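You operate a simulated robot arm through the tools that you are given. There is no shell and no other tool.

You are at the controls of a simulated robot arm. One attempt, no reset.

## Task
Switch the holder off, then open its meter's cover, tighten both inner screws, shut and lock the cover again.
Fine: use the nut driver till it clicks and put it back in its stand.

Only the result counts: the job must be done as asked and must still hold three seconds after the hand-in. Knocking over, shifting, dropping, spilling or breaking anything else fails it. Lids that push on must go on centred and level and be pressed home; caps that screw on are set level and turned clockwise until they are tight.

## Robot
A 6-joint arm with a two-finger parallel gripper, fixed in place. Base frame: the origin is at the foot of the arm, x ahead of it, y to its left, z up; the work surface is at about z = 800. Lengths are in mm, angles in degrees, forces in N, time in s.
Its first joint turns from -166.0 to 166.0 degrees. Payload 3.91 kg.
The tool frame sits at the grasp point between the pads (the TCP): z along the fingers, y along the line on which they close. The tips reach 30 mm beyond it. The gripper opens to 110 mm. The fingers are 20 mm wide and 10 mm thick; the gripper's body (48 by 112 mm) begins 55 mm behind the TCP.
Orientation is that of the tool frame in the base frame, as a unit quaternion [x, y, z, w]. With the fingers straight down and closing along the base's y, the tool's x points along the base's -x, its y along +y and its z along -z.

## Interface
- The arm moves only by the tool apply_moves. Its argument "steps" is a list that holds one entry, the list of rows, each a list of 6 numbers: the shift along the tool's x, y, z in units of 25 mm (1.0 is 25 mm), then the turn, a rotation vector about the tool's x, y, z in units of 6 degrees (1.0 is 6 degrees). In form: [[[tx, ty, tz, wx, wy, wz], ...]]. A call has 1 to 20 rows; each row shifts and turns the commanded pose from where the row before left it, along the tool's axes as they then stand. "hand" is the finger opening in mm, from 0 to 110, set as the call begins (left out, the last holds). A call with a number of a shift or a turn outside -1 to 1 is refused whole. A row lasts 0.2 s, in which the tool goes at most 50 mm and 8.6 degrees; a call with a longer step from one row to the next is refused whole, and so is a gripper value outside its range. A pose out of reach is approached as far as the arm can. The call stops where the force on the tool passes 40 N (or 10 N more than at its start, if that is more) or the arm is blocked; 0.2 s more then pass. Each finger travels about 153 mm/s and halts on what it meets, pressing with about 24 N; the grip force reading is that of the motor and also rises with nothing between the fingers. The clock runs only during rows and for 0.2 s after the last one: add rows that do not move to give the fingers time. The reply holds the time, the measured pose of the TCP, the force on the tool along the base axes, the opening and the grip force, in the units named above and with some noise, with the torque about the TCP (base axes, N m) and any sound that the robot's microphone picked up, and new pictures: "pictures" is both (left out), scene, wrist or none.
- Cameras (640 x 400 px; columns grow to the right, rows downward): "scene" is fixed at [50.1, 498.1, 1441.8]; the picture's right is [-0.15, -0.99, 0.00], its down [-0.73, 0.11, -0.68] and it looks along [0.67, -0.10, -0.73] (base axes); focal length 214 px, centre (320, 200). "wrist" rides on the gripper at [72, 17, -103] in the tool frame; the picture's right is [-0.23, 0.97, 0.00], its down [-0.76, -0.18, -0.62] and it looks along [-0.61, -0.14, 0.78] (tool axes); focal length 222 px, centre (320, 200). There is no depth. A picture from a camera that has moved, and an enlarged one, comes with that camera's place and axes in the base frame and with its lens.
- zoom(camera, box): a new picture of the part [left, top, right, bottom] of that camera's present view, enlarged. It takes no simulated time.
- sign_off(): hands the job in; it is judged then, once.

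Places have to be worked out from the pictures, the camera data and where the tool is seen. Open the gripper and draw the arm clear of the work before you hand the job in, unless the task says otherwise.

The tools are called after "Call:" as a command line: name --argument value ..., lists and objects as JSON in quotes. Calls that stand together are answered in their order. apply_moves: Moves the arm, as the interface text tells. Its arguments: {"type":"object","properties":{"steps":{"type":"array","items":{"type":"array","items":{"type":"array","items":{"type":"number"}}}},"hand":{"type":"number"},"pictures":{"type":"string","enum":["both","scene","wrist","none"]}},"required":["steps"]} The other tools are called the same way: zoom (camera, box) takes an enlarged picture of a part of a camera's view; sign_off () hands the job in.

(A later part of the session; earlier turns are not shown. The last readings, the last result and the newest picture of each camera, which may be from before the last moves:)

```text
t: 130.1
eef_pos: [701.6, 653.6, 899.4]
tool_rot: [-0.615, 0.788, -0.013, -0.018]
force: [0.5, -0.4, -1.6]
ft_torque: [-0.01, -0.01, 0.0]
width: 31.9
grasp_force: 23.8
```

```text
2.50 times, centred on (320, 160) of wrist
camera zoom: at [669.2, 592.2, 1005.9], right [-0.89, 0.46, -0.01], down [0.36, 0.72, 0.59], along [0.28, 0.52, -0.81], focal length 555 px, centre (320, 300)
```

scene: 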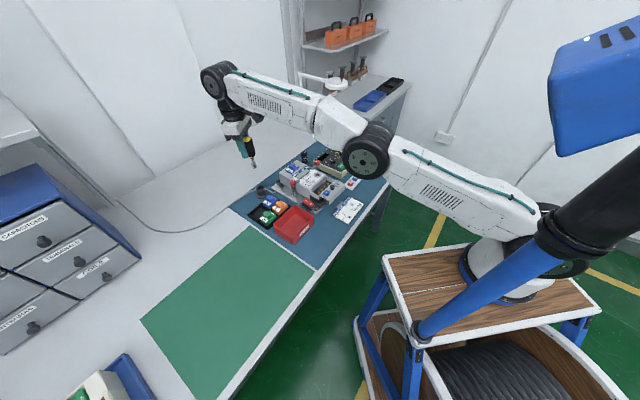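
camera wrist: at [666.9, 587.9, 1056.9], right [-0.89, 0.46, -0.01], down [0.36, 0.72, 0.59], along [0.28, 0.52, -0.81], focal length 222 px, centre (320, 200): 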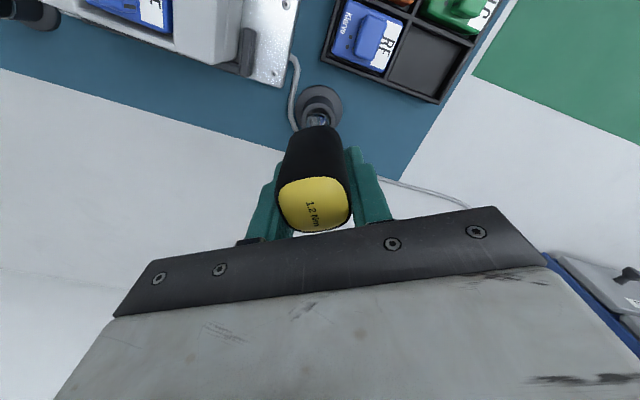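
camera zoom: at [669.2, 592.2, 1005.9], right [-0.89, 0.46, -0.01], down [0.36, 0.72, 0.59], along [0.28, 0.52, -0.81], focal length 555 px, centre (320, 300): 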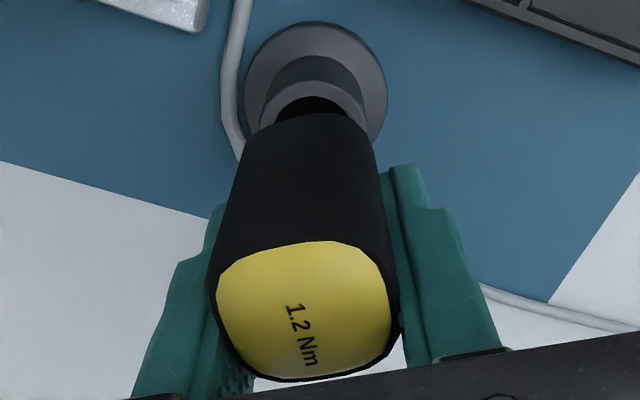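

Call:
apply_moves --steps '[[[-0.002, 0, 0.05, 0, 0, 0], [-0.002, 0, 0.05, 0, 0, 0], [-0.002, 0, 0.05, 0, 0, 0], [0, 0, 0, 0, 0, 0]]]' --pictures "none"

Call:
apply_moves --steps '[[[-0.002, 0, 0.04, 0, 0, 0], [-0.002, 0, 0.04, 0, 0, 0], [0, 0, 0, 0, 0, 0]]]' --pictures "none"

Call:
zoom --camera "scene" --box '[245, 155, 280, 200]'

```text
t: 131.1
eef_pos: [701.5, 654.3, 894.9]
tool_rot: [-0.616, 0.787, -0.014, -0.017]
force: [0.4, -0.7, -1.7]
ft_torque: [0.01, -0.02, -0.01]
width: 31.9
grasp_force: 23.7
```

```text
t: 131.9
eef_pos: [702.0, 654.2, 894.5]
tool_rot: [-0.614, 0.789, -0.014, -0.018]
force: [1.0, -0.2, -1.1]
ft_torque: [0.02, 0.0, -0.01]
width: 31.6
grasp_force: 24.6
```

```text
8.89 times, centred on (262, 178) of scene
camera zoom: at [50.1, 498.1, 1441.8], right [-0.15, -0.99, 0.0], down [-0.73, 0.11, -0.68], along [0.67, -0.1, -0.73], focal length 1906 px, centre (831, 400)
```

zoom: 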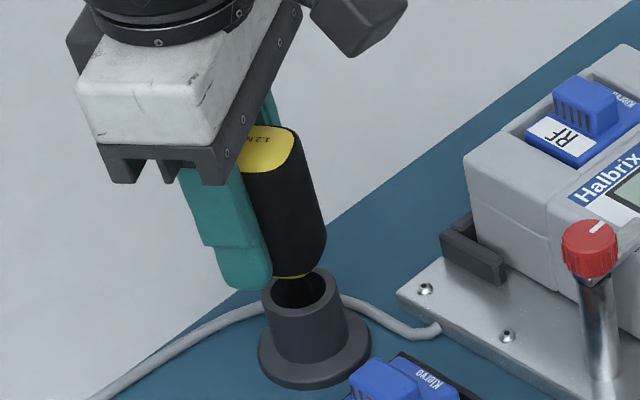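

Call:
apply_moves --steps '[[[-0.002, 0, 0.04, 0, 0, 0], [-0.002, 0, 0.04, 0, 0, 0], [0, 0, 0, 0, 0, 0]]]' --pictures "none"

Call:
apply_moves --steps '[[[-0.002, 0, 0.04, 0, 0, 0], [-0.002, 0, 0.04, 0, 0, 0], [0, 0, 0, 0, 0, 0]]]' --pictures "none"

```text
t: 132.7
eef_pos: [702.0, 654.1, 892.0]
tool_rot: [-0.614, 0.789, -0.013, -0.017]
force: [0.5, 0.5, 8.7]
ft_torque: [-0.04, -0.01, 0.03]
width: 31.7
grasp_force: 24.0
```

```text
t: 133.5
eef_pos: [701.5, 652.9, 892.6]
tool_rot: [-0.615, 0.788, -0.013, -0.016]
force: [0.7, -1.3, 33.5]
ft_torque: [-0.17, 0.0, 0.02]
width: 32.0
grasp_force: 23.7
```

Seated (33 N contact). I ease up slightly, release, remove the tilt and re-centre on the driver's axis.

Call:
apply_moves --steps '[[[0, 0, -0.06, 0, 0, 0], [0, 0, 0, 0, 0, 0]]]' --pictures "none"

Call:
apply_moves --hand 60 --steps '[[[0, 0, 0, 0, 0, 0], [0, 0, 0, 0, 0, 0], [0, 0, 0, 0, -0.45, 0], [0.15, 0, 0, 0, 0, 0], [0.15, 0, -0.1, 0, 0, 0], [0.15, 0, 0, 0, 0, 0], [0, 0, 0, 0, 0, 0]]]' --pictures "wrist"

Call:
zoom --camera "scene" --box '[245, 155, 280, 200]'

Call:
zoom --camera "wrist" --box '[240, 80, 400, 240]'

```text
t: 134.1
eef_pos: [702.5, 653.7, 893.3]
tool_rot: [-0.615, 0.788, -0.014, -0.016]
force: [2.9, 0.6, 33.3]
ft_torque: [-0.07, -0.22, 0.0]
width: 31.9
grasp_force: 24.2
```

```text
t: 135.7
eef_pos: [699.6, 643.1, 892.3]
tool_rot: [-0.616, 0.788, 0.001, 0.001]
force: [-0.3, 0.0, -0.3]
ft_torque: [-0.04, -0.01, 0.0]
width: 60.3
grasp_force: 0.0
camera wrist: at [664.8, 576.4, 996.8], right [-0.89, 0.46, 0.0], down [0.36, 0.69, 0.62], along [0.29, 0.56, -0.78], focal length 222 px, centre (320, 200)
```

wrist: 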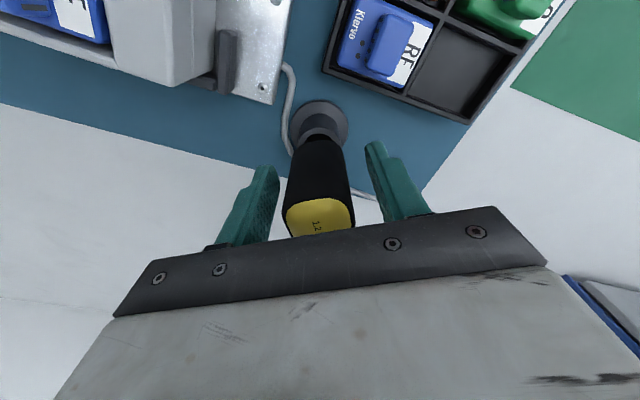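

```text
8.89 times, centred on (262, 178) of scene
camera zoom: at [50.1, 498.1, 1441.8], right [-0.15, -0.99, 0.0], down [-0.73, 0.11, -0.68], along [0.67, -0.1, -0.73], focal length 1906 px, centre (831, 400)
```

zoom: 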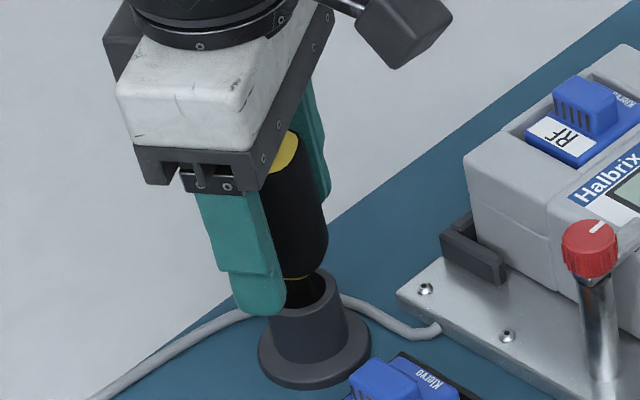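

```text
2.50 times, centred on (320, 160) of wrist
camera zoom: at [664.8, 576.4, 996.8], right [-0.89, 0.46, 0.0], down [0.36, 0.69, 0.62], along [0.29, 0.56, -0.78], focal length 555 px, centre (320, 300)
```

zoom: 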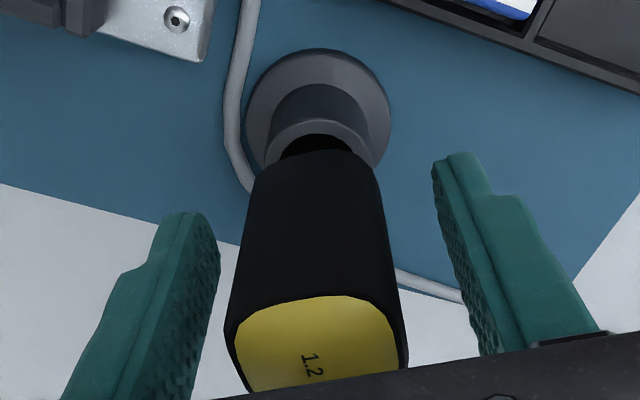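

Centred on the handle. I raise 3 mm and re-grip.

Call:
apply_moves --steps '[[[0, 0, -0.1, 0, 0, 0], [0, 0, 0, 0, 0, 0]]]' --pictures "none"

Call:
apply_moves --hand 0 --steps '[[[0, 0, 0, 0, 0, 0], [0, 0, 0, 0, 0, 0], [0, 0, 0, 0, 0, 0], [0, 0, -0.5, 0, 0, 0], [0, 0, -0.7, 0, 0, 0], [0, 0, -0.9, 0, 0, 0], [0, 0, -0.9, 0, 0, 0], [0, 0, -0.9, 0, 0, 0], [0, 0, -0.9, 0, 0, 0], [0, 0, -0.7, 0, 0, 0], [0, 0, 0, 0, 0, 0]]]' --pictures "wrist"

Call:
zoom --camera "scene" --box '[240, 135, 280, 200]'

Call:
zoom --camera "wrist" --box '[240, 60, 400, 240]'

```text
t: 136.3
eef_pos: [699.1, 642.4, 895.4]
tool_rot: [-0.616, 0.788, 0.0, 0.001]
force: [0.0, -0.6, -0.4]
ft_torque: [0.01, 0.01, 0.02]
width: 59.9
grasp_force: 0.1
```

```text
t: 138.7
eef_pos: [699.4, 643.3, 1034.6]
tool_rot: [-0.616, 0.788, 0.0, 0.0]
force: [0.1, -0.1, -1.4]
ft_torque: [0.0, 0.0, 0.03]
width: 31.9
grasp_force: 24.3
camera wrist: at [664.9, 576.1, 1136.9], right [-0.89, 0.46, 0.0], down [0.36, 0.7, 0.62], along [0.28, 0.56, -0.78], focal length 222 px, centre (320, 200)
```

wrist: 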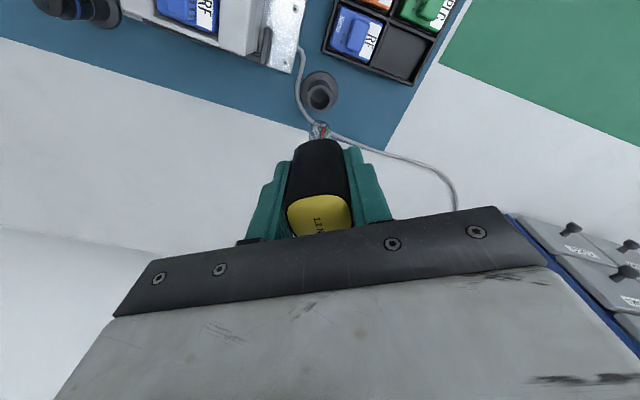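

```text
6.15 times, centred on (260, 168) of scene
camera zoom: at [50.1, 498.1, 1441.8], right [-0.15, -0.99, 0.0], down [-0.73, 0.11, -0.68], along [0.67, -0.1, -0.73], focal length 1320 px, centre (689, 400)
```

zoom: 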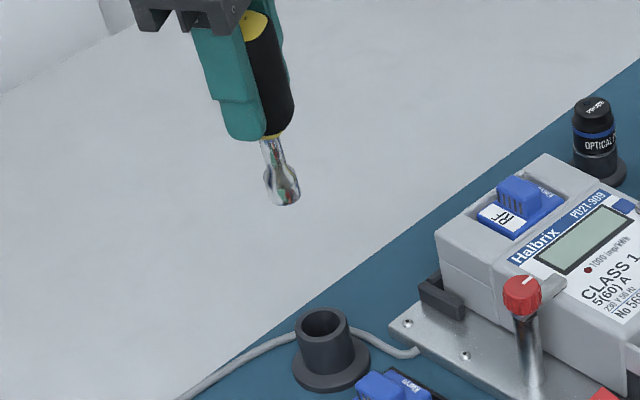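

```text
2.22 times, centred on (320, 150) of wrist
camera zoom: at [664.9, 576.1, 1136.9], right [-0.89, 0.46, 0.0], down [0.36, 0.7, 0.62], along [0.28, 0.56, -0.78], focal length 494 px, centre (320, 311)
```

zoom: 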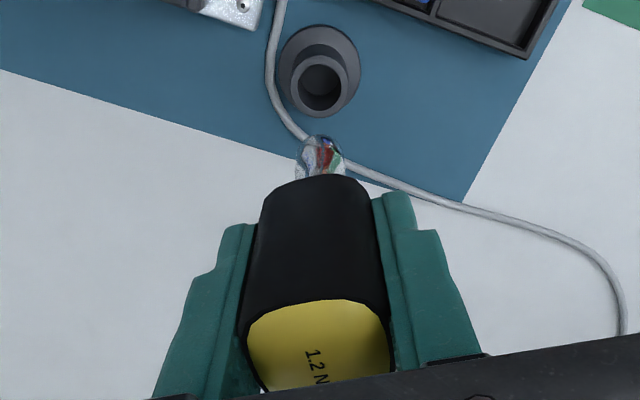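

The driver is now held centred. I return above screw #3 (now about (638.4, 399.2) after the meter's small shift) to finish it to the click.

Call:
apply_moves --steps '[[[0.909, 0, 0, 0, 0, 0], [0.909, 0, 0, 0, 0, 0], [0.909, 0, 0, 0, 0, 0], [0.909, 0, 0, 0, 0, 0], [0.909, 0, 0, 0, 0, 0], [0.909, 0, 0, 0, 0, 0], [0.909, 0, 0, 0, 0, 0], [0.909, 0, 0, 0, 0, 0], [0.909, 0, 0, 0, 0, 0], [0.909, 0, 0, 0, 0, 0], [0.909, 0, 0, 0, 0, 0], [0, 0, 0.5, 0, 0, -0.55], [0, 0, 0.5, 0, 0, 0], [0, 0, 0, 0, 0, 0]]]' --pictures "wrist"

Call:
zoom --camera "wrist" --box '[270, 60, 370, 150]'

Call:
zoom --camera "scene" --box '[313, 155, 343, 195]'

```text
t: 141.7
eef_pos: [639.6, 398.9, 1007.6]
tool_rot: [-0.638, 0.77, 0.001, 0.0]
force: [0.8, 0.3, -1.4]
ft_torque: [-0.01, -0.02, 0.0]
width: 32.0
grasp_force: 24.3
camera wrist: at [608.6, 331.5, 1112.0], right [-0.91, 0.4, 0.0], down [0.32, 0.71, 0.62], along [0.25, 0.57, -0.78], focal length 222 px, centre (320, 200)
```

wrist: 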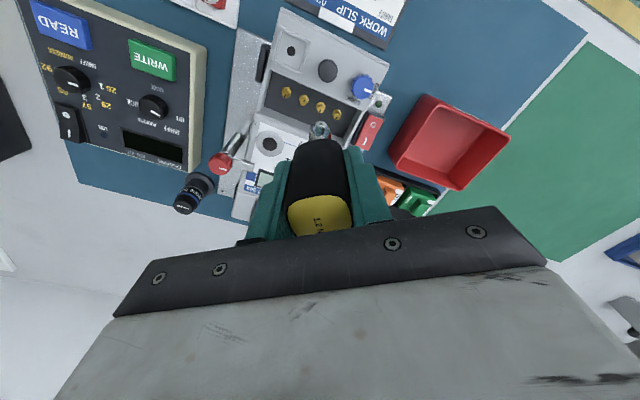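

```text
4.44 times, centred on (320, 105) of wrist
camera zoom: at [608.6, 331.5, 1112.0], right [-0.91, 0.4, 0.0], down [0.32, 0.71, 0.62], along [0.25, 0.57, -0.78], focal length 987 px, centre (320, 622)
```

zoom: 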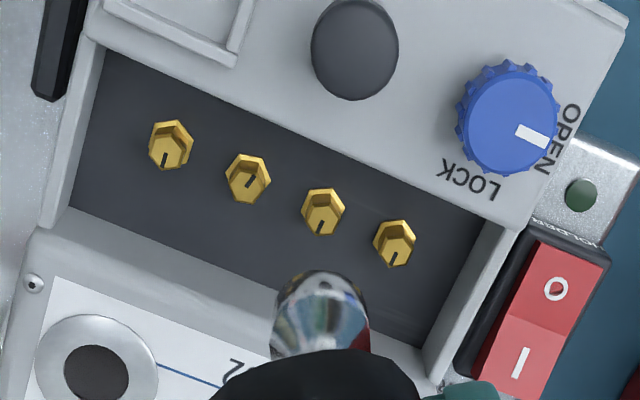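

```text
10.00 times, centred on (328, 175) of scene
camera zoom: at [50.1, 498.1, 1441.8], right [-0.15, -0.99, 0.0], down [-0.73, 0.11, -0.68], along [0.67, -0.1, -0.73], focal length 2145 px, centre (240, 450)
```

zoom: 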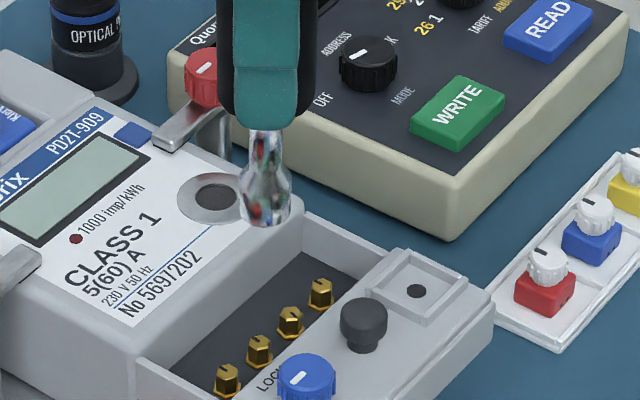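

Call:
apply_moves --steps '[[[-0.054, -0.006, 0.4, 0, 0, 0], [0, 0, 0.7, 0, 0, 0], [0, 0, 0.7, 0, 0, 0], [0, 0, 0.3, 0, 0, 0], [0, 0, 0, 0, 0, 0]]]' --pictures "none"

Call:
zoom --camera "wrist" --box '[280, 80, 370, 150]'

Call:
zoom --camera "scene" --box '[316, 172, 338, 192]'

```text
t: 142.9
eef_pos: [638.6, 402.7, 956.8]
tool_rot: [-0.638, 0.77, -0.001, 0.001]
force: [0.2, 0.5, -1.1]
ft_torque: [0.0, 0.03, 0.01]
width: 32.0
grasp_force: 23.8
```

```text
5.71 times, centred on (325, 115) of wrist
camera zoom: at [608.6, 333.6, 1059.5], right [-0.91, 0.4, 0.0], down [0.32, 0.71, 0.62], along [0.25, 0.57, -0.78], focal length 1269 px, centre (291, 686)
```

zoom: 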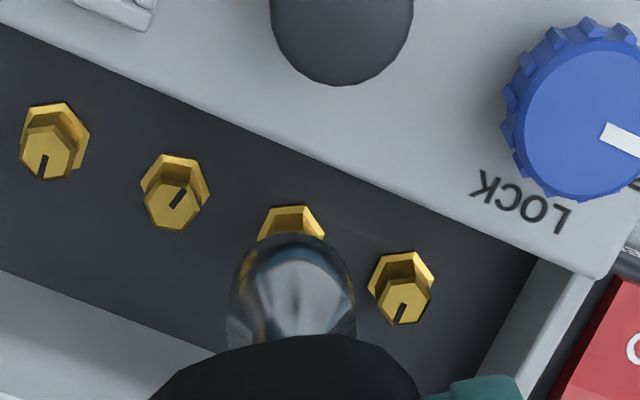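

```text
16.00 times, centred on (327, 182) of scene
camera zoom: at [50.1, 498.1, 1441.8], right [-0.15, -0.99, 0.0], down [-0.73, 0.11, -0.68], along [0.67, -0.1, -0.73], focal length 3432 px, centre (208, 488)
```

zoom: 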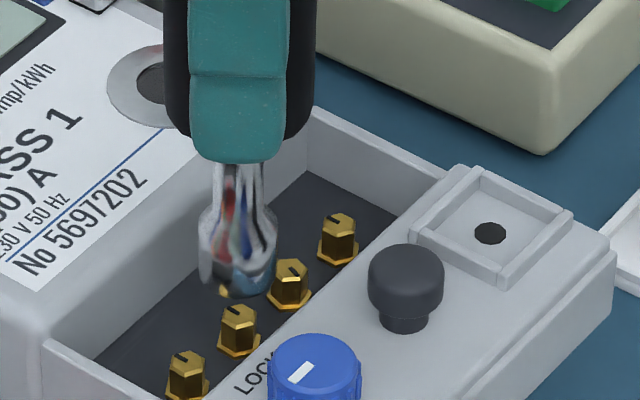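

Call:
apply_moves --steps '[[[0, 0, 0.3, 0, 0, 0], [0, 0, 0.2, 0, 0, 0], [0, 0, 0.1, 0, 0, 0], [0, 0, 0.06, 0, 0, 0], [0, 0, 0.06, 0, 0, 0], [0, 0, 0.06, 0, 0, 0], [0, 0, 0, 0, 0, 0]]]' --pictures "none"

Call:
zoom --camera "scene" --box '[316, 172, 338, 192]'

```text
t: 144.5
eef_pos: [639.2, 401.5, 936.2]
tool_rot: [-0.639, 0.77, 0.001, 0.001]
force: [0.9, -0.3, -0.5]
ft_torque: [0.01, 0.0, 0.01]
width: 31.8
grasp_force: 24.3
```

```text
16.00 times, centred on (327, 182) of scene
camera zoom: at [50.1, 498.1, 1441.8], right [-0.15, -0.99, 0.0], down [-0.73, 0.11, -0.68], along [0.67, -0.1, -0.73], focal length 3432 px, centre (208, 488)
```

zoom: 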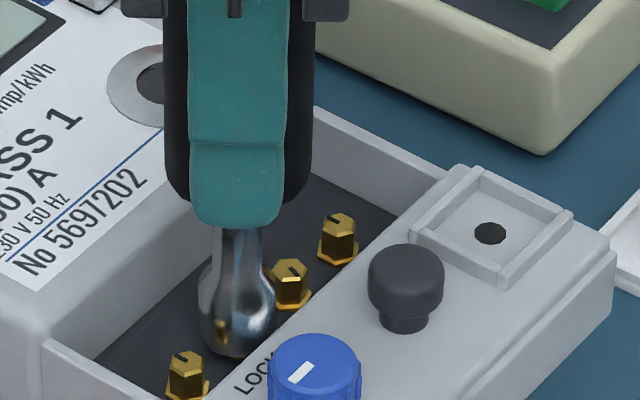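

Call:
apply_moves --steps '[[[0, 0, 0.05, 0, 0, 0], [0, 0, 0.05, 0, 0, 0], [0, 0, 0.05, 0, 0, 0], [0, 0, 0, 0, 0, 0]]]' --pictures "none"

Call:
apply_moves --steps '[[[0, 0, 0.04, 0, 0, 0], [0, 0, 0.04, 0, 0, 0], [0, 0, 0, 0, 0, 0]]]' --pictures "none"

```text
t: 145.5
eef_pos: [639.4, 402.8, 932.6]
tool_rot: [-0.638, 0.77, 0.0, 0.0]
force: [-0.5, 0.0, -1.4]
ft_torque: [-0.01, 0.01, 0.03]
width: 31.7
grasp_force: 24.4
```

```text
t: 146.3
eef_pos: [638.8, 401.8, 930.9]
tool_rot: [-0.638, 0.77, 0.0, 0.001]
force: [-0.5, -1.0, 10.2]
ft_torque: [-0.1, 0.13, 0.01]
width: 31.8
grasp_force: 24.7
```

Seated at 10 N. Now I turn clockwise slowly and listen.

Call:
apply_moves --steps '[[[0, 0, 0, 0, 0, 0.5], [0, 0, 0, 0, 0, 0.5], [0, 0, 0, 0, 0, 0.5], [0, 0, 0, 0, 0, 0.5]]]' --pictures "none"

Call:
apply_moves --steps '[[[0, 0, 0, 0, 0, 0.5], [0, 0, 0, 0, 0, 0.5], [0, 0, 0, 0, 0, 0.5], [0, 0, 0, 0, 0, 0.5]]]' --pictures "none"

Call:
apply_moves --steps '[[[0, 0, 0, 0, 0, 0.5], [0, 0, 0, 0, 0, 0.5], [0, 0, 0, 0, 0, 0.5], [0, 0, 0, 0, 0, 0.5]]]' --pictures "wrist"

Call:
zoom --camera "wrist" --box '[260, 80, 380, 240]'

```text
t: 147.3
eef_pos: [639.5, 402.1, 932.5]
tool_rot: [-0.554, 0.833, 0.001, 0.001]
force: [1.6, -2.2, 19.7]
ft_torque: [-0.17, -0.06, 0.86]
width: 31.7
grasp_force: 23.7
```

```text
t: 148.3
eef_pos: [639.9, 402.5, 930.7]
tool_rot: [-0.463, 0.886, 0.001, 0.0]
force: [1.2, 0.5, 8.4]
ft_torque: [-0.07, -0.13, 1.15]
width: 34.4
grasp_force: 23.7
```

```text
t: 149.3
eef_pos: [637.8, 400.8, 930.5]
tool_rot: [-0.368, 0.93, 0.0, 0.001]
force: [1.3, -1.4, 8.3]
ft_torque: [-0.19, -0.04, 1.19]
width: 35.0
grasp_force: 24.1
camera wrist: at [574.4, 364.5, 1034.4], right [-0.5, 0.87, 0.0], down [0.68, 0.39, 0.62], along [0.54, 0.31, -0.78], focal length 222 px, centre (320, 200)
```

wrist: 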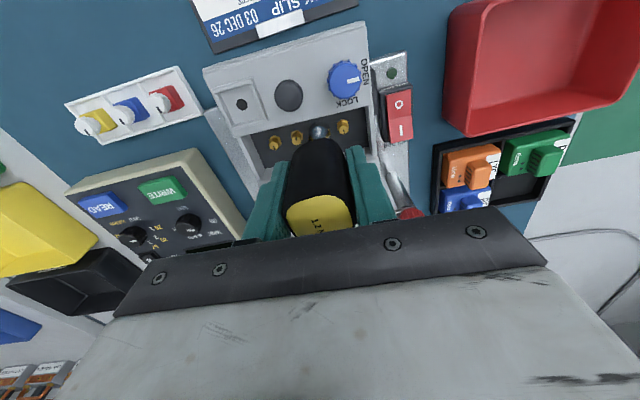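

```text
2.50 times, centred on (320, 160) of wrist
camera zoom: at [574.4, 364.5, 1034.4], right [-0.5, 0.87, 0.0], down [0.68, 0.39, 0.62], along [0.54, 0.31, -0.78], focal length 555 px, centre (320, 300)
```

zoom: 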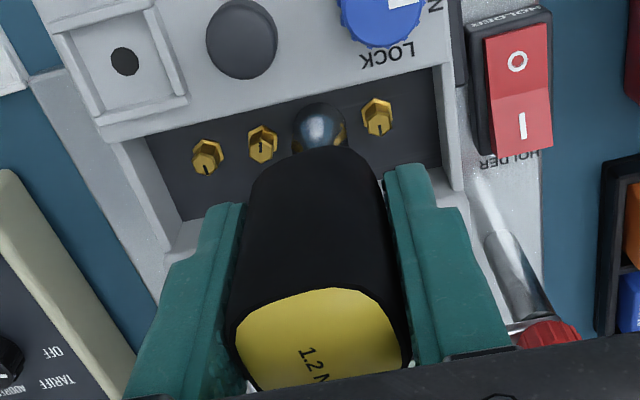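

Call:
apply_moves --steps '[[[0, 0, 0.02, 0, 0, 0.6], [0, 0, 0, 0, 0, 0.6], [0, 0, 0, 0, 0, 0.6], [0, 0, 0, 0, 0, 0.6], [0, 0, 0, 0, 0, 0.6]]]' --pictures "none"

Call:
apply_moves --steps '[[[0, 0, 0.02, 0, 0, 0.8], [0, 0, 0, 0, 0, 0.8], [0, 0, 0, 0, 0, 0.8], [0, 0, 0, 0, 0, 0.8], [0, 0, 0, 0, 0, 0.8]]]' --pictures "none"

Call:
zoom --camera "wrist" --box '[260, 80, 380, 240]'

```text
t: 150.5
eef_pos: [639.8, 400.9, 929.7]
tool_rot: [-0.219, 0.976, 0.001, 0.001]
force: [1.6, -2.2, 15.1]
ft_torque: [-0.17, -0.12, 1.21]
width: 35.3
grasp_force: 23.7
```

```text
t: 151.7
eef_pos: [639.4, 402.3, 929.6]
tool_rot: [-0.01, 1.0, 0.0, 0.0]
force: [3.3, 2.2, 17.9]
ft_torque: [0.16, -0.29, 1.24]
width: 36.3
grasp_force: 24.3
```

```text
2.50 times, centred on (320, 160) of wrist
camera zoom: at [565.8, 416.8, 1033.9], right [0.21, 0.98, 0.0], down [0.76, -0.16, 0.62], along [0.61, -0.13, -0.78], focal length 555 px, centre (320, 300)
```

zoom: 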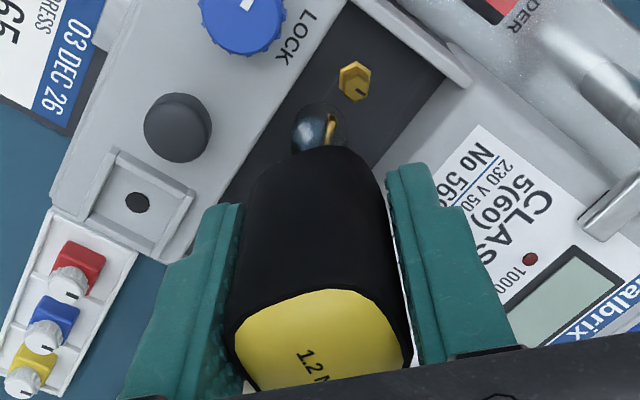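

I unwind the pad twist, lift off and check whether the screw's mark moved.

Call:
apply_moves --steps '[[[0, 0, 0, 0, 0, -0.6], [0, 0, 0, 0, 0, -0.6], [0, 0, 0, 0, 0, -0.6], [0, 0, 0, 0, 0, -0.4], [0, 0, 0, 0, 0, 0]]]' --pictures "none"

Call:
apply_moves --steps '[[[0, 0, -0.2, 0, 0, 0], [0, 0, -0.4, 0, 0, 0], [0, 0, -0.7, 0, 0, 0], [0, 0, -0.7, 0, 0, 0], [0, 0, 0, 0, 0, 0]]]' --pictures "none"

Call:
zoom --camera "wrist" --box '[280, 70, 370, 140]'

Call:
zoom --camera "scene" --box '[316, 175, 338, 195]'

```text
t: 152.9
eef_pos: [638.6, 400.8, 929.1]
tool_rot: [-0.126, 0.992, 0.001, 0.0]
force: [0.2, -2.4, 17.1]
ft_torque: [-0.21, -0.03, 0.35]
width: 36.6
grasp_force: 23.9
```

```text
t: 154.1
eef_pos: [638.9, 400.5, 979.2]
tool_rot: [-0.127, 0.992, 0.0, 0.0]
force: [0.1, 0.6, -1.6]
ft_torque: [-0.01, -0.01, 0.02]
width: 32.8
grasp_force: 24.0
```

```text
5.71 times, centred on (325, 105) of wrist
camera zoom: at [564.4, 399.9, 1083.5], right [-0.02, 1.0, 0.0], down [0.78, 0.02, 0.62], along [0.62, 0.02, -0.78], focal length 1269 px, centre (291, 743)
```

zoom: 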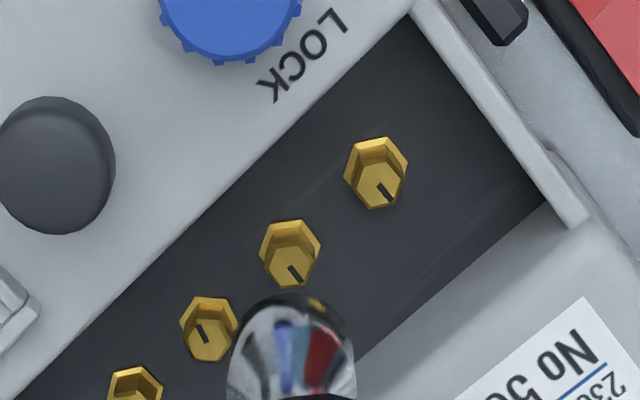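

```text
16.00 times, centred on (327, 185) of scene
camera zoom: at [50.1, 498.1, 1441.8], right [-0.15, -0.99, 0.0], down [-0.73, 0.11, -0.68], along [0.67, -0.1, -0.73], focal length 3432 px, centre (208, 440)
```

zoom: 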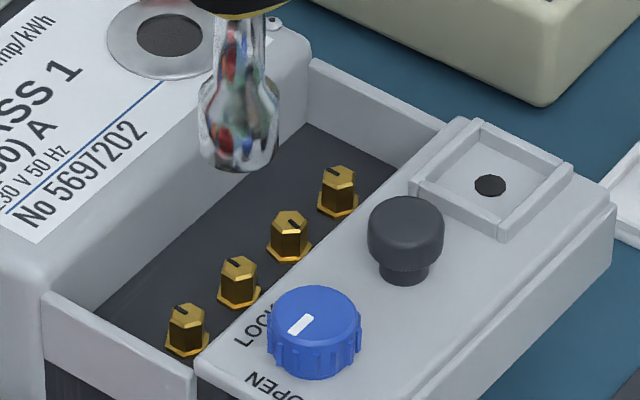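

Screw #3 did not turn any further, so it is at its end and the driver is slipping at ~1.2 N·m without a registered click. I'll re-engage with much more travel available: back to θ≈−134°.

Call:
apply_moves --steps '[[[0, 0, 0, 0, 0, -1], [0, 0, 0, 0, 0, -1], [0, 0, 0, 0, 0, -1], [0, 0, 0, 0, 0, -1], [0, 0, 0, 0, 0, -1], [0, 0, 0, 0, 0, -1], [0, 0, 0, 0, 0, -1], [0, 0, 0, 0, 0, -1], [0, 0, 0, 0, 0, -1], [0, 0, 0, 0, 0, -1], [0, 0, 0, 0, 0, -1], [0, 0, 0, 0, 0, -1], [0, 0, 0, 0, 0, -1], [0, 0, 0, 0, 0, -1], [0, 0, 0, 0, 0, -1], [0, 0, 0, 0, 0, -1], [0, 0, 0, 0, 0, -1], [0, 0, 0, 0, 0, -1], [0, 0, 0, 0, 0, -1], [0, 0, 0, 0, 0, -1]]]' --pictures "wrist"

Call:
zoom --camera "wrist" --box '[270, 60, 370, 240]'

Call:
zoom --camera "wrist" --box '[280, 70, 360, 140]'

Call:
zoom --camera "scene" --box '[316, 165, 338, 195]'

```text
t: 158.3
eef_pos: [639.4, 402.1, 978.5]
tool_rot: [0.922, -0.387, 0.001, -0.001]
force: [0.1, -0.5, -1.3]
ft_torque: [-0.01, -0.01, -0.01]
width: 32.5
grasp_force: 24.1
camera wrist: at [677.5, 338.1, 1082.9], right [-0.85, -0.52, 0.0], down [-0.41, 0.67, 0.62], along [-0.32, 0.53, -0.78], focal length 222 px, centre (320, 200)
```

wrist: 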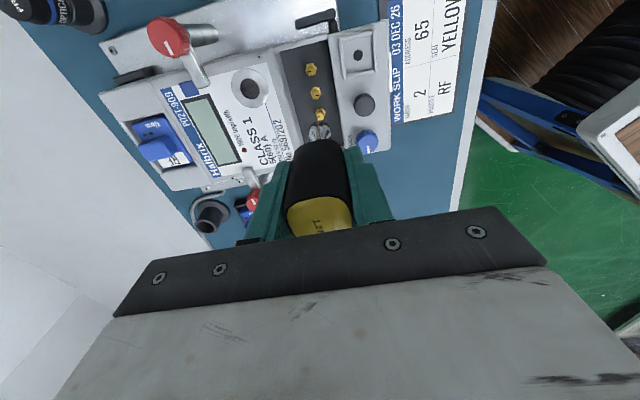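

```text
2.22 times, centred on (320, 150) of wrist
camera zoom: at [677.5, 338.1, 1082.9], right [-0.85, -0.52, 0.0], down [-0.41, 0.67, 0.62], along [-0.32, 0.53, -0.78], focal length 494 px, centre (320, 311)
```

zoom: 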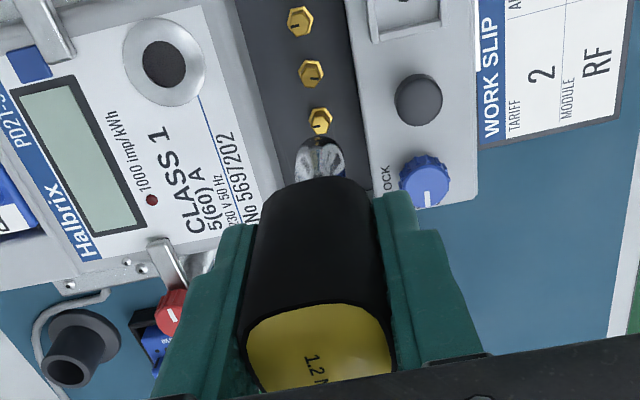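

```text
5.71 times, centred on (320, 105) of wrist
camera zoom: at [677.5, 338.1, 1082.9], right [-0.85, -0.52, 0.0], down [-0.41, 0.67, 0.62], along [-0.32, 0.53, -0.78], focal length 1269 px, centre (320, 743)
```

zoom: 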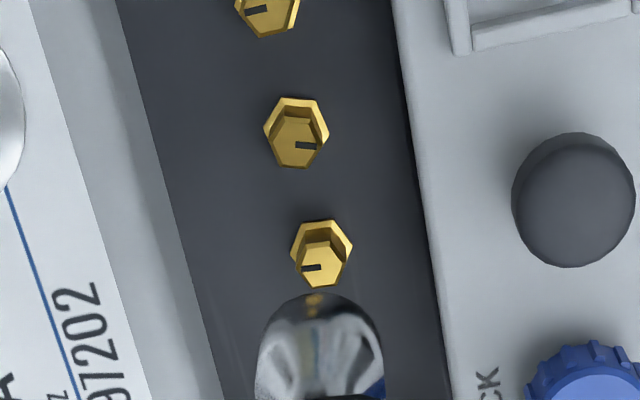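

```text
13.33 times, centred on (327, 180) of scene
camera zoom: at [50.1, 498.1, 1441.8], right [-0.15, -0.99, 0.0], down [-0.73, 0.11, -0.68], along [0.67, -0.1, -0.73], focal length 2860 px, centre (227, 467)
```

zoom: 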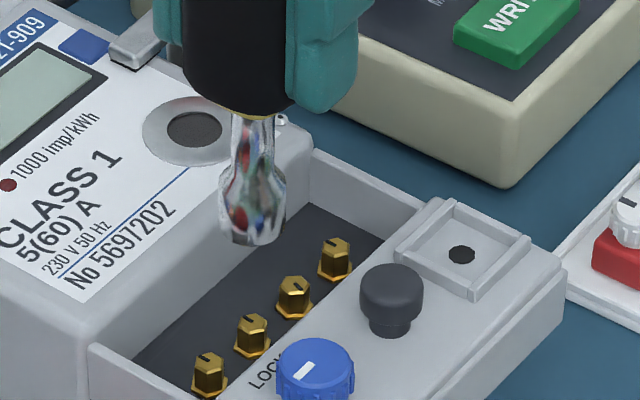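

I'll take screw #2 now (at about (652.7, 386.6)) to see the full tightening behaviour, with ~250° of travel available.

Call:
apply_moves --steps '[[[0.4, 0.013, 0, 0, 0, 0], [0.4, 0.014, 0, 0, 0, 0], [0, 0, 0.5, 0, 0, 0], [0, 0, 0.3, 0, 0, 0], [0, 0, 0, 0, 0, 0]]]' --pictures "none"

Call:
zoom --camera "wrist" --box '[280, 70, 360, 140]'

Call:
zoom --camera "scene" --box '[316, 165, 338, 195]'

```text
t: 159.5
eef_pos: [653.7, 385.6, 958.7]
tool_rot: [0.922, -0.387, -0.001, -0.001]
force: [0.2, 0.1, -2.5]
ft_torque: [-0.01, 0.0, -0.01]
width: 32.4
grasp_force: 24.0
```

```text
5.71 times, centred on (320, 105) of wrist
camera zoom: at [691.0, 323.2, 1063.3], right [-0.85, -0.52, 0.0], down [-0.41, 0.67, 0.62], along [-0.32, 0.53, -0.78], focal length 1269 px, centre (320, 743)
```

zoom: 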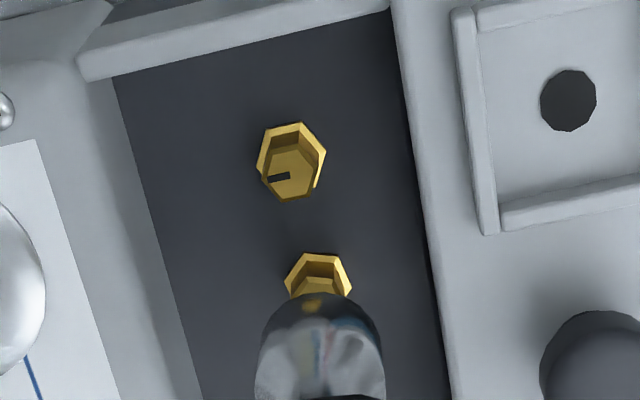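

```text
13.33 times, centred on (327, 180) of scene
camera zoom: at [50.1, 498.1, 1441.8], right [-0.15, -0.99, 0.0], down [-0.73, 0.11, -0.68], along [0.67, -0.1, -0.73], focal length 2860 px, centre (227, 467)
```

zoom: 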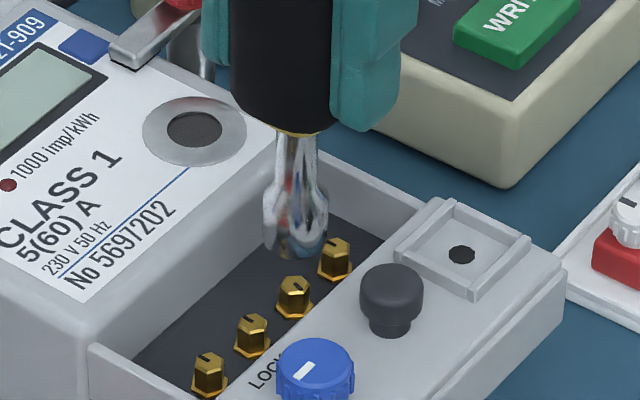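

Call:
apply_moves --steps '[[[0, 0, 0.3, 0, 0, 0], [0, 0, 0.2, 0, 0, 0], [0, 0, 0.1, 0, 0, 0], [0, 0, 0.06, 0, 0, 0], [0, 0, 0.06, 0, 0, 0], [0, 0, 0, 0, 0, 0]]]' --pictures "none"

Call:
apply_moves --steps '[[[0, 0, 0.06, 0, 0, 0], [0, 0, 0.06, 0, 0, 0], [0, 0, 0.06, 0, 0, 0], [0, 0, 0, 0, 0, 0]]]' --pictures "none"

Call:
zoom --camera "scene" --box '[316, 165, 338, 195]'

```text
t: 160.9
eef_pos: [652.2, 387.3, 941.2]
tool_rot: [0.922, -0.386, 0.0, 0.001]
force: [-0.9, -0.2, -1.4]
ft_torque: [-0.02, 0.0, 0.02]
width: 32.6
grasp_force: 23.8
```

```text
t: 161.9
eef_pos: [652.2, 387.4, 936.9]
tool_rot: [0.922, -0.387, 0.001, -0.001]
force: [-0.6, -0.6, -1.9]
ft_torque: [0.0, 0.01, 0.03]
width: 32.2
grasp_force: 23.9
```

```text
13.33 times, centred on (327, 180) of scene
camera zoom: at [50.1, 498.1, 1441.8], right [-0.15, -0.99, 0.0], down [-0.73, 0.11, -0.68], along [0.67, -0.1, -0.73], focal length 2860 px, centre (227, 467)
```

zoom: 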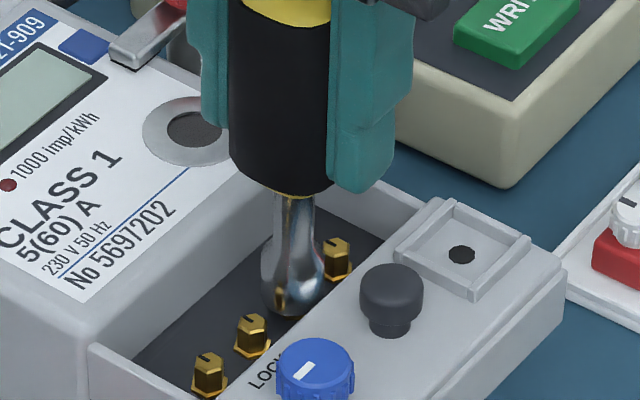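

Call:
apply_moves --steps '[[[0, 0, 0.06, 0, 0, 0], [0, 0, 0.06, 0, 0, 0], [0, 0, 0.04, 0, 0, 0], [0, 0, 0, 0, 0, 0]]]' --pictures "none"

Call:
apply_moves --steps '[[[0, 0, 0.04, 0, 0, 0], [0, 0, 0.04, 0, 0, 0], [0, 0, 0, 0, 0, 0]]]' --pictures "none"

```text
t: 162.9
eef_pos: [652.3, 386.2, 931.8]
tool_rot: [0.923, -0.385, 0.0, -0.001]
force: [-0.9, -0.8, -1.8]
ft_torque: [0.0, -0.01, 0.0]
width: 31.9
grasp_force: 24.1
```

```text
t: 163.7
eef_pos: [652.6, 387.5, 930.6]
tool_rot: [0.922, -0.387, 0.0, 0.0]
force: [-0.1, -0.4, -1.1]
ft_torque: [-0.01, -0.01, 0.03]
width: 31.9
grasp_force: 24.3
```

Call:
apply_moves --steps '[[[0, 0, 0.04, 0, 0, 0], [0, 0, 0.04, 0, 0, 0], [0, 0, 0, 0, 0, 0]]]' --pictures "none"

Call:
apply_moves --steps '[[[0, 0, 0, 0, 0, 0.8], [0, 0, 0, 0, 0, 0.8], [0, 0, 0, 0, 0, 0.8], [0, 0, 0, 0, 0, 0.8], [0, 0, 0, 0, 0, 0.8], [0, 0, 0, 0, 0, 0.8]]]' --pictures "none"

Call:
apply_moves --steps '[[[0, 0, 0, 0, 0, 0.8], [0, 0, 0, 0, 0, 0.8], [0, 0, 0, 0, 0, 0.8], [0, 0, 0, 0, 0, 0.8], [0, 0, 0, 0, 0, 0.8], [0, 0, 0, 0, 0, 0.8]]]' --pictures "none"

Call:
apply_moves --steps '[[[0, 0, 0, 0, 0, 0.8], [0, 0, 0, 0, 0, 0.8], [0, 0, 0, 0, 0, 0.8], [0, 0, 0, 0, 0, 0.8], [0, 0, 0, 0, 0, 0.8], [0, 0, 0, 0, 0, 0.8]]]' --pictures "none"

```text
t: 164.5
eef_pos: [652.4, 386.0, 930.5]
tool_rot: [0.922, -0.387, 0.0, -0.001]
force: [0.0, -2.4, 21.0]
ft_torque: [-0.29, 0.15, 0.1]
width: 31.9
grasp_force: 23.6
```

```text
t: 165.9
eef_pos: [652.1, 386.5, 930.9]
tool_rot: [0.797, -0.604, 0.0, -0.001]
force: [-1.5, -1.4, 33.8]
ft_torque: [-0.08, 0.21, 0.07]
width: 31.9
grasp_force: 24.7
```

```text
t: 167.3
eef_pos: [651.6, 386.3, 930.2]
tool_rot: [-0.621, 0.783, -0.001, 0.002]
force: [-3.0, 2.6, 32.8]
ft_torque: [0.25, 0.3, 0.1]
width: 31.8
grasp_force: 24.5
```

```text
t: 168.7
eef_pos: [652.0, 386.9, 929.6]
tool_rot: [-0.406, 0.914, 0.001, 0.0]
force: [-0.1, -1.4, 29.6]
ft_torque: [-0.11, 0.06, 0.02]
width: 31.9
grasp_force: 24.2
```

Call:
apply_moves --steps '[[[0, 0, -0.03, 0, 0, 0.7], [0, 0, 0, 0, 0, 0.7], [0, 0, 0, 0, 0, 0.7], [0, 0, 0, 0, 0, 0.7], [0, 0, 0, 0, 0, 0.7]]]' --pictures "none"

Call:
apply_moves --steps '[[[0, 0, 0, 0, 0, 0.7], [0, 0, 0, 0, 0, 0.7], [0, 0, 0, 0, 0, 0.7], [0, 0, 0, 0, 0, 0.7]]]' --pictures "none"

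Call:
apply_moves --steps '[[[0, 0, 0, 0, 0, 0.6], [0, 0, 0, 0, 0, 0.6], [0, 0, 0, 0, 0, 0.6], [0, 0, 0, 0, 0, 0.6]]]' --pictures "none"

```text
t: 169.9
eef_pos: [651.9, 386.6, 930.5]
tool_rot: [-0.233, 0.973, 0.0, -0.001]
force: [-1.7, 1.6, 8.1]
ft_torque: [0.2, 0.02, 0.14]
width: 31.8
grasp_force: 23.8
```

```text
t: 170.9
eef_pos: [652.2, 387.2, 930.1]
tool_rot: [-0.088, 0.996, -0.001, 0.0]
force: [0.9, 0.5, 0.9]
ft_torque: [0.01, -0.03, 0.29]
width: 31.7
grasp_force: 24.0
```

```text
t: 171.9
eef_pos: [653.1, 387.8, 930.0]
tool_rot: [0.036, 0.999, 0.001, 0.001]
force: [1.5, -0.3, -0.2]
ft_torque: [0.02, -0.04, 0.56]
width: 31.7
grasp_force: 23.8
```

Torque builds as before (0.56). I follow the sinking screw down slightly and continue slowly.

Call:
apply_moves --steps '[[[0, 0, 0.05, 0, 0, 0.4], [0, 0, 0, 0, 0, 0.4], [0, 0, 0, 0, 0, 0.4], [0, 0, 0, 0, 0, 0.4]]]' --pictures "none"

Call:
apply_moves --steps '[[[0, 0, 0, 0, 0, 0.4], [0, 0, 0, 0, 0, 0.4], [0, 0, 0, 0, 0, 0.4], [0, 0, 0, 0, 0, 0.4]]]' --pictures "none"

Call:
apply_moves --steps '[[[0, 0, 0, 0, 0, 0.4], [0, 0, 0, 0, 0, 0.4], [0, 0, 0, 0, 0, 0.4], [0, 0, 0, 0, 0, 0.4]]]' --pictures "none"

Call:
zoom --camera "wrist" --box '[260, 80, 380, 240]'

```text
t: 172.9
eef_pos: [653.0, 387.1, 930.1]
tool_rot: [0.12, 0.993, 0.001, 0.001]
force: [2.5, 1.1, 16.3]
ft_torque: [-0.04, -0.18, 0.73]
width: 31.9
grasp_force: 24.1
```

```text
t: 173.9
eef_pos: [654.1, 386.6, 929.9]
tool_rot: [0.203, 0.979, 0.0, 0.0]
force: [2.6, 0.2, 20.4]
ft_torque: [-0.12, -0.15, 0.85]
width: 32.0
grasp_force: 24.6
```

```text
t: 174.9
eef_pos: [651.6, 387.1, 930.3]
tool_rot: [0.285, 0.959, 0.001, 0.0]
force: [-0.2, -0.7, 15.5]
ft_torque: [-0.1, -0.01, 0.95]
width: 32.7
grasp_force: 24.6
```

```text
2.50 times, centred on (320, 160) of wrist
camera zoom: at [600.1, 440.2, 1032.8], right [0.72, 0.69, 0.0], down [0.54, -0.56, 0.62], along [0.43, -0.45, -0.78], focal length 555 px, centre (320, 300)
```

zoom: 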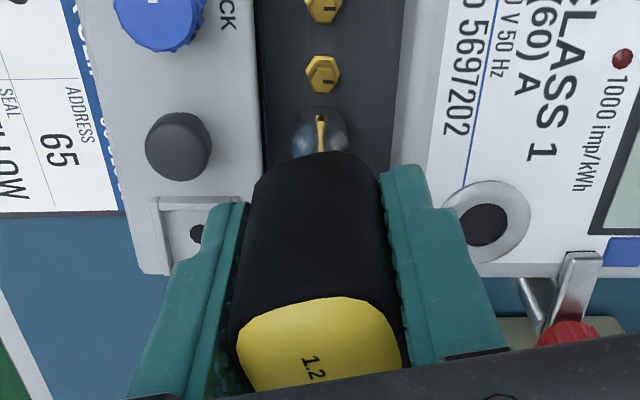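

Call:
apply_moves --steps '[[[0, 0, 0, 0, 0, 0.4], [0, 0, 0, 0, 0, 0.4], [0, 0, 0, 0, 0, 0.4], [0, 0, 0, 0, 0, 0.4]]]' --pictures "none"

Call:
apply_moves --steps '[[[0, 0, 0, 0, 0, 0.4], [0, 0, 0, 0, 0, 0.4], [0, 0, 0, 0, 0, 0.4], [0, 0, 0, 0, 0, 0.4]]]' --pictures "none"

Call:
apply_moves --steps '[[[0, 0, 0, 0, 0, 0.4], [0, 0, 0, 0, 0, 0.4], [0, 0, 0, 0, 0, 0.4], [0, 0, 0, 0, 0, 0.4]]]' --pictures "none"

Call:
zoom --camera "wrist" --box '[260, 80, 380, 240]'

```text
t: 175.9
eef_pos: [651.9, 386.3, 929.2]
tool_rot: [0.363, 0.932, 0.0, 0.0]
force: [-0.3, -0.5, 10.7]
ft_torque: [-0.04, -0.02, 1.03]
width: 33.7
grasp_force: 23.8
```

```text
t: 176.9
eef_pos: [652.3, 388.1, 929.5]
tool_rot: [0.439, 0.898, -0.001, 0.0]
force: [2.2, -0.1, 3.8]
ft_torque: [-0.02, -0.13, 1.19]
width: 34.8
grasp_force: 23.2
```

```text
t: 177.9
eef_pos: [652.3, 387.2, 928.5]
tool_rot: [0.513, 0.858, 0.0, 0.001]
force: [1.3, -0.2, 2.9]
ft_torque: [-0.04, -0.07, 1.21]
width: 34.8
grasp_force: 24.3
```

```text
2.50 times, centred on (320, 160) of wrist
camera zoom: at [633.0, 458.9, 1032.6], right [0.97, 0.26, 0.0], down [0.2, -0.76, 0.62], along [0.16, -0.6, -0.78], focal length 555 px, centre (320, 300)
```

zoom: 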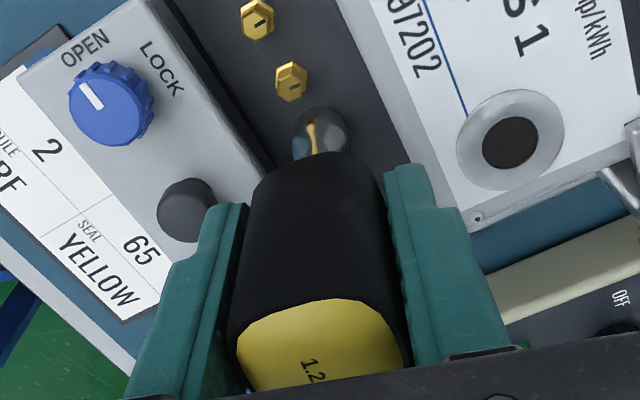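

Plateau at ~1.2 N·m again with no click. I keep turning within the remaining range.

Call:
apply_moves --steps '[[[0, 0, 0.03, 0, 0, 0.6], [0, 0, 0, 0, 0, 0.6], [0, 0, 0, 0, 0, 0.6], [0, 0, 0, 0, 0, 0.6], [0, 0, 0, 0, 0, 0.6]]]' --pictures "none"

Call:
apply_moves --steps '[[[0, 0, 0.03, 0, 0, 0.6], [0, 0, 0, 0, 0, 0.6], [0, 0, 0, 0, 0, 0.6], [0, 0, 0, 0, 0, 0.6], [0, 0, 0, 0, 0, 0.6]]]' --pictures "none"

Call:
zoom --camera "wrist" --box '[260, 80, 380, 240]'

Call:
zoom --camera "scene" --box '[310, 160, 345, 195]'

```text
t: 179.1
eef_pos: [652.4, 386.9, 929.1]
tool_rot: [0.642, 0.766, 0.001, 0.0]
force: [3.2, -0.4, 18.2]
ft_torque: [-0.12, -0.16, 1.18]
width: 35.6
grasp_force: 24.0
```

```text
t: 180.3
eef_pos: [652.7, 388.0, 927.0]
tool_rot: [0.753, 0.657, 0.0, 0.0]
force: [2.6, 4.4, 7.2]
ft_torque: [0.23, -0.16, 1.09]
width: 42.6
grasp_force: 24.4
```

```text
2.50 times, centred on (320, 160) of wrist
camera zoom: at [678.5, 456.9, 1030.7], right [0.93, -0.36, 0.0], down [-0.28, -0.73, 0.62], along [-0.22, -0.58, -0.78], focal length 555 px, centre (320, 300)
```

zoom: 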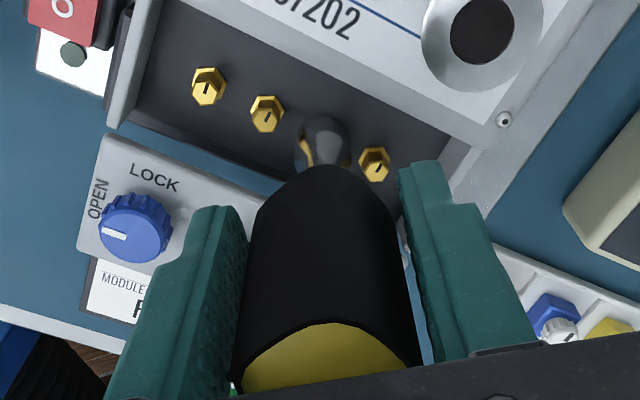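

```text
11.43 times, centred on (328, 178) of scene
camera zoom: at [50.1, 498.1, 1441.8], right [-0.15, -0.99, 0.0], down [-0.73, 0.11, -0.68], along [0.67, -0.1, -0.73], focal length 2451 px, centre (234, 457)
```

zoom: 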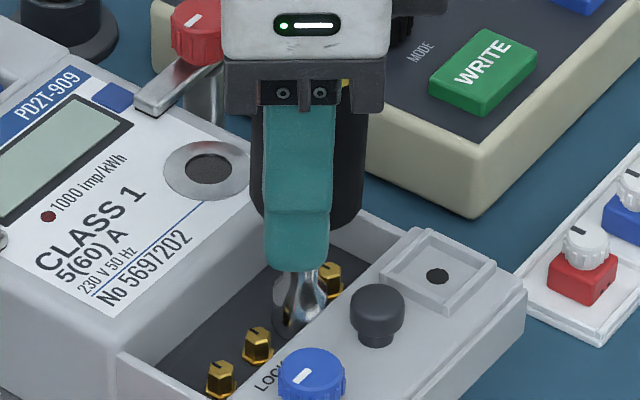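

Now the handle itself twisted in the pads (42.6 mm). I unwind to realign on the flats, then lift and look at screw #2's mark.

Call:
apply_moves --steps '[[[0, 0, 0, 0, 0, -0.8], [0, 0, 0, 0, 0, -0.8], [0, 0, 0, 0, 0, -0.8], [0, 0, 0, 0, 0, -0.8], [0, 0, 0, 0, 0, 0]]]' --pictures "none"

Call:
apply_moves --steps '[[[0, 0, 0, 0, 0, -0.8], [0, 0, 0, 0, 0, -0.8], [0, 0, 0, 0, 0, -0.8], [0, 0, 0, 0, 0, 0]]]' --pictures "none"

Call:
zoom --camera "wrist" --box '[260, 80, 380, 240]'

Call:
zoom --camera "scene" --box '[310, 160, 345, 195]'

```text
t: 181.5
eef_pos: [652.1, 386.4, 927.2]
tool_rot: [0.633, 0.774, 0.0, 0.0]
force: [-2.3, 1.3, 3.3]
ft_torque: [0.07, 0.16, 0.04]
width: 39.8
grasp_force: 23.7
```

```text
t: 182.5
eef_pos: [652.4, 387.0, 926.2]
tool_rot: [0.53, 0.848, 0.0, 0.0]
force: [-0.8, 0.6, -1.3]
ft_torque: [0.05, 0.06, -0.05]
width: 35.0
grasp_force: 23.9
```

```text
2.50 times, centred on (320, 160) of wrist
camera zoom: at [635.6, 459.5, 1030.5], right [0.98, 0.22, 0.0], down [0.17, -0.76, 0.62], along [0.14, -0.61, -0.78], focal length 555 px, centre (320, 300)
```

zoom: 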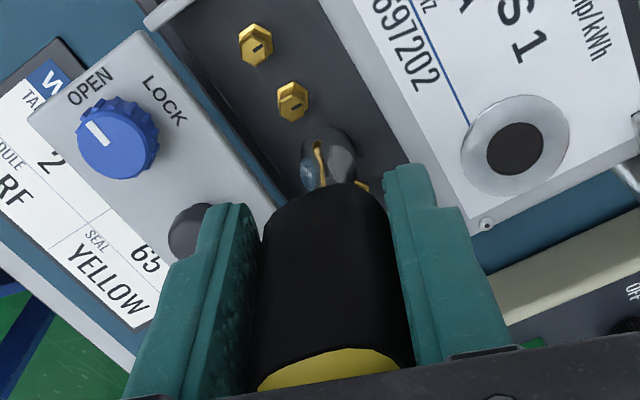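

```text
11.43 times, centred on (328, 178) of scene
camera zoom: at [50.1, 498.1, 1441.8], right [-0.15, -0.99, 0.0], down [-0.73, 0.11, -0.68], along [0.67, -0.1, -0.73], focal length 2451 px, centre (234, 457)
```

zoom: 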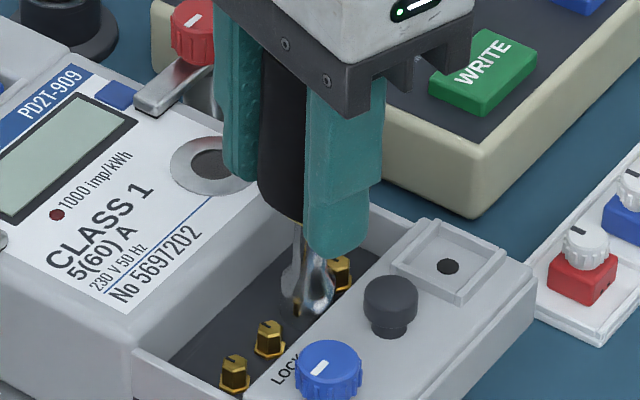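

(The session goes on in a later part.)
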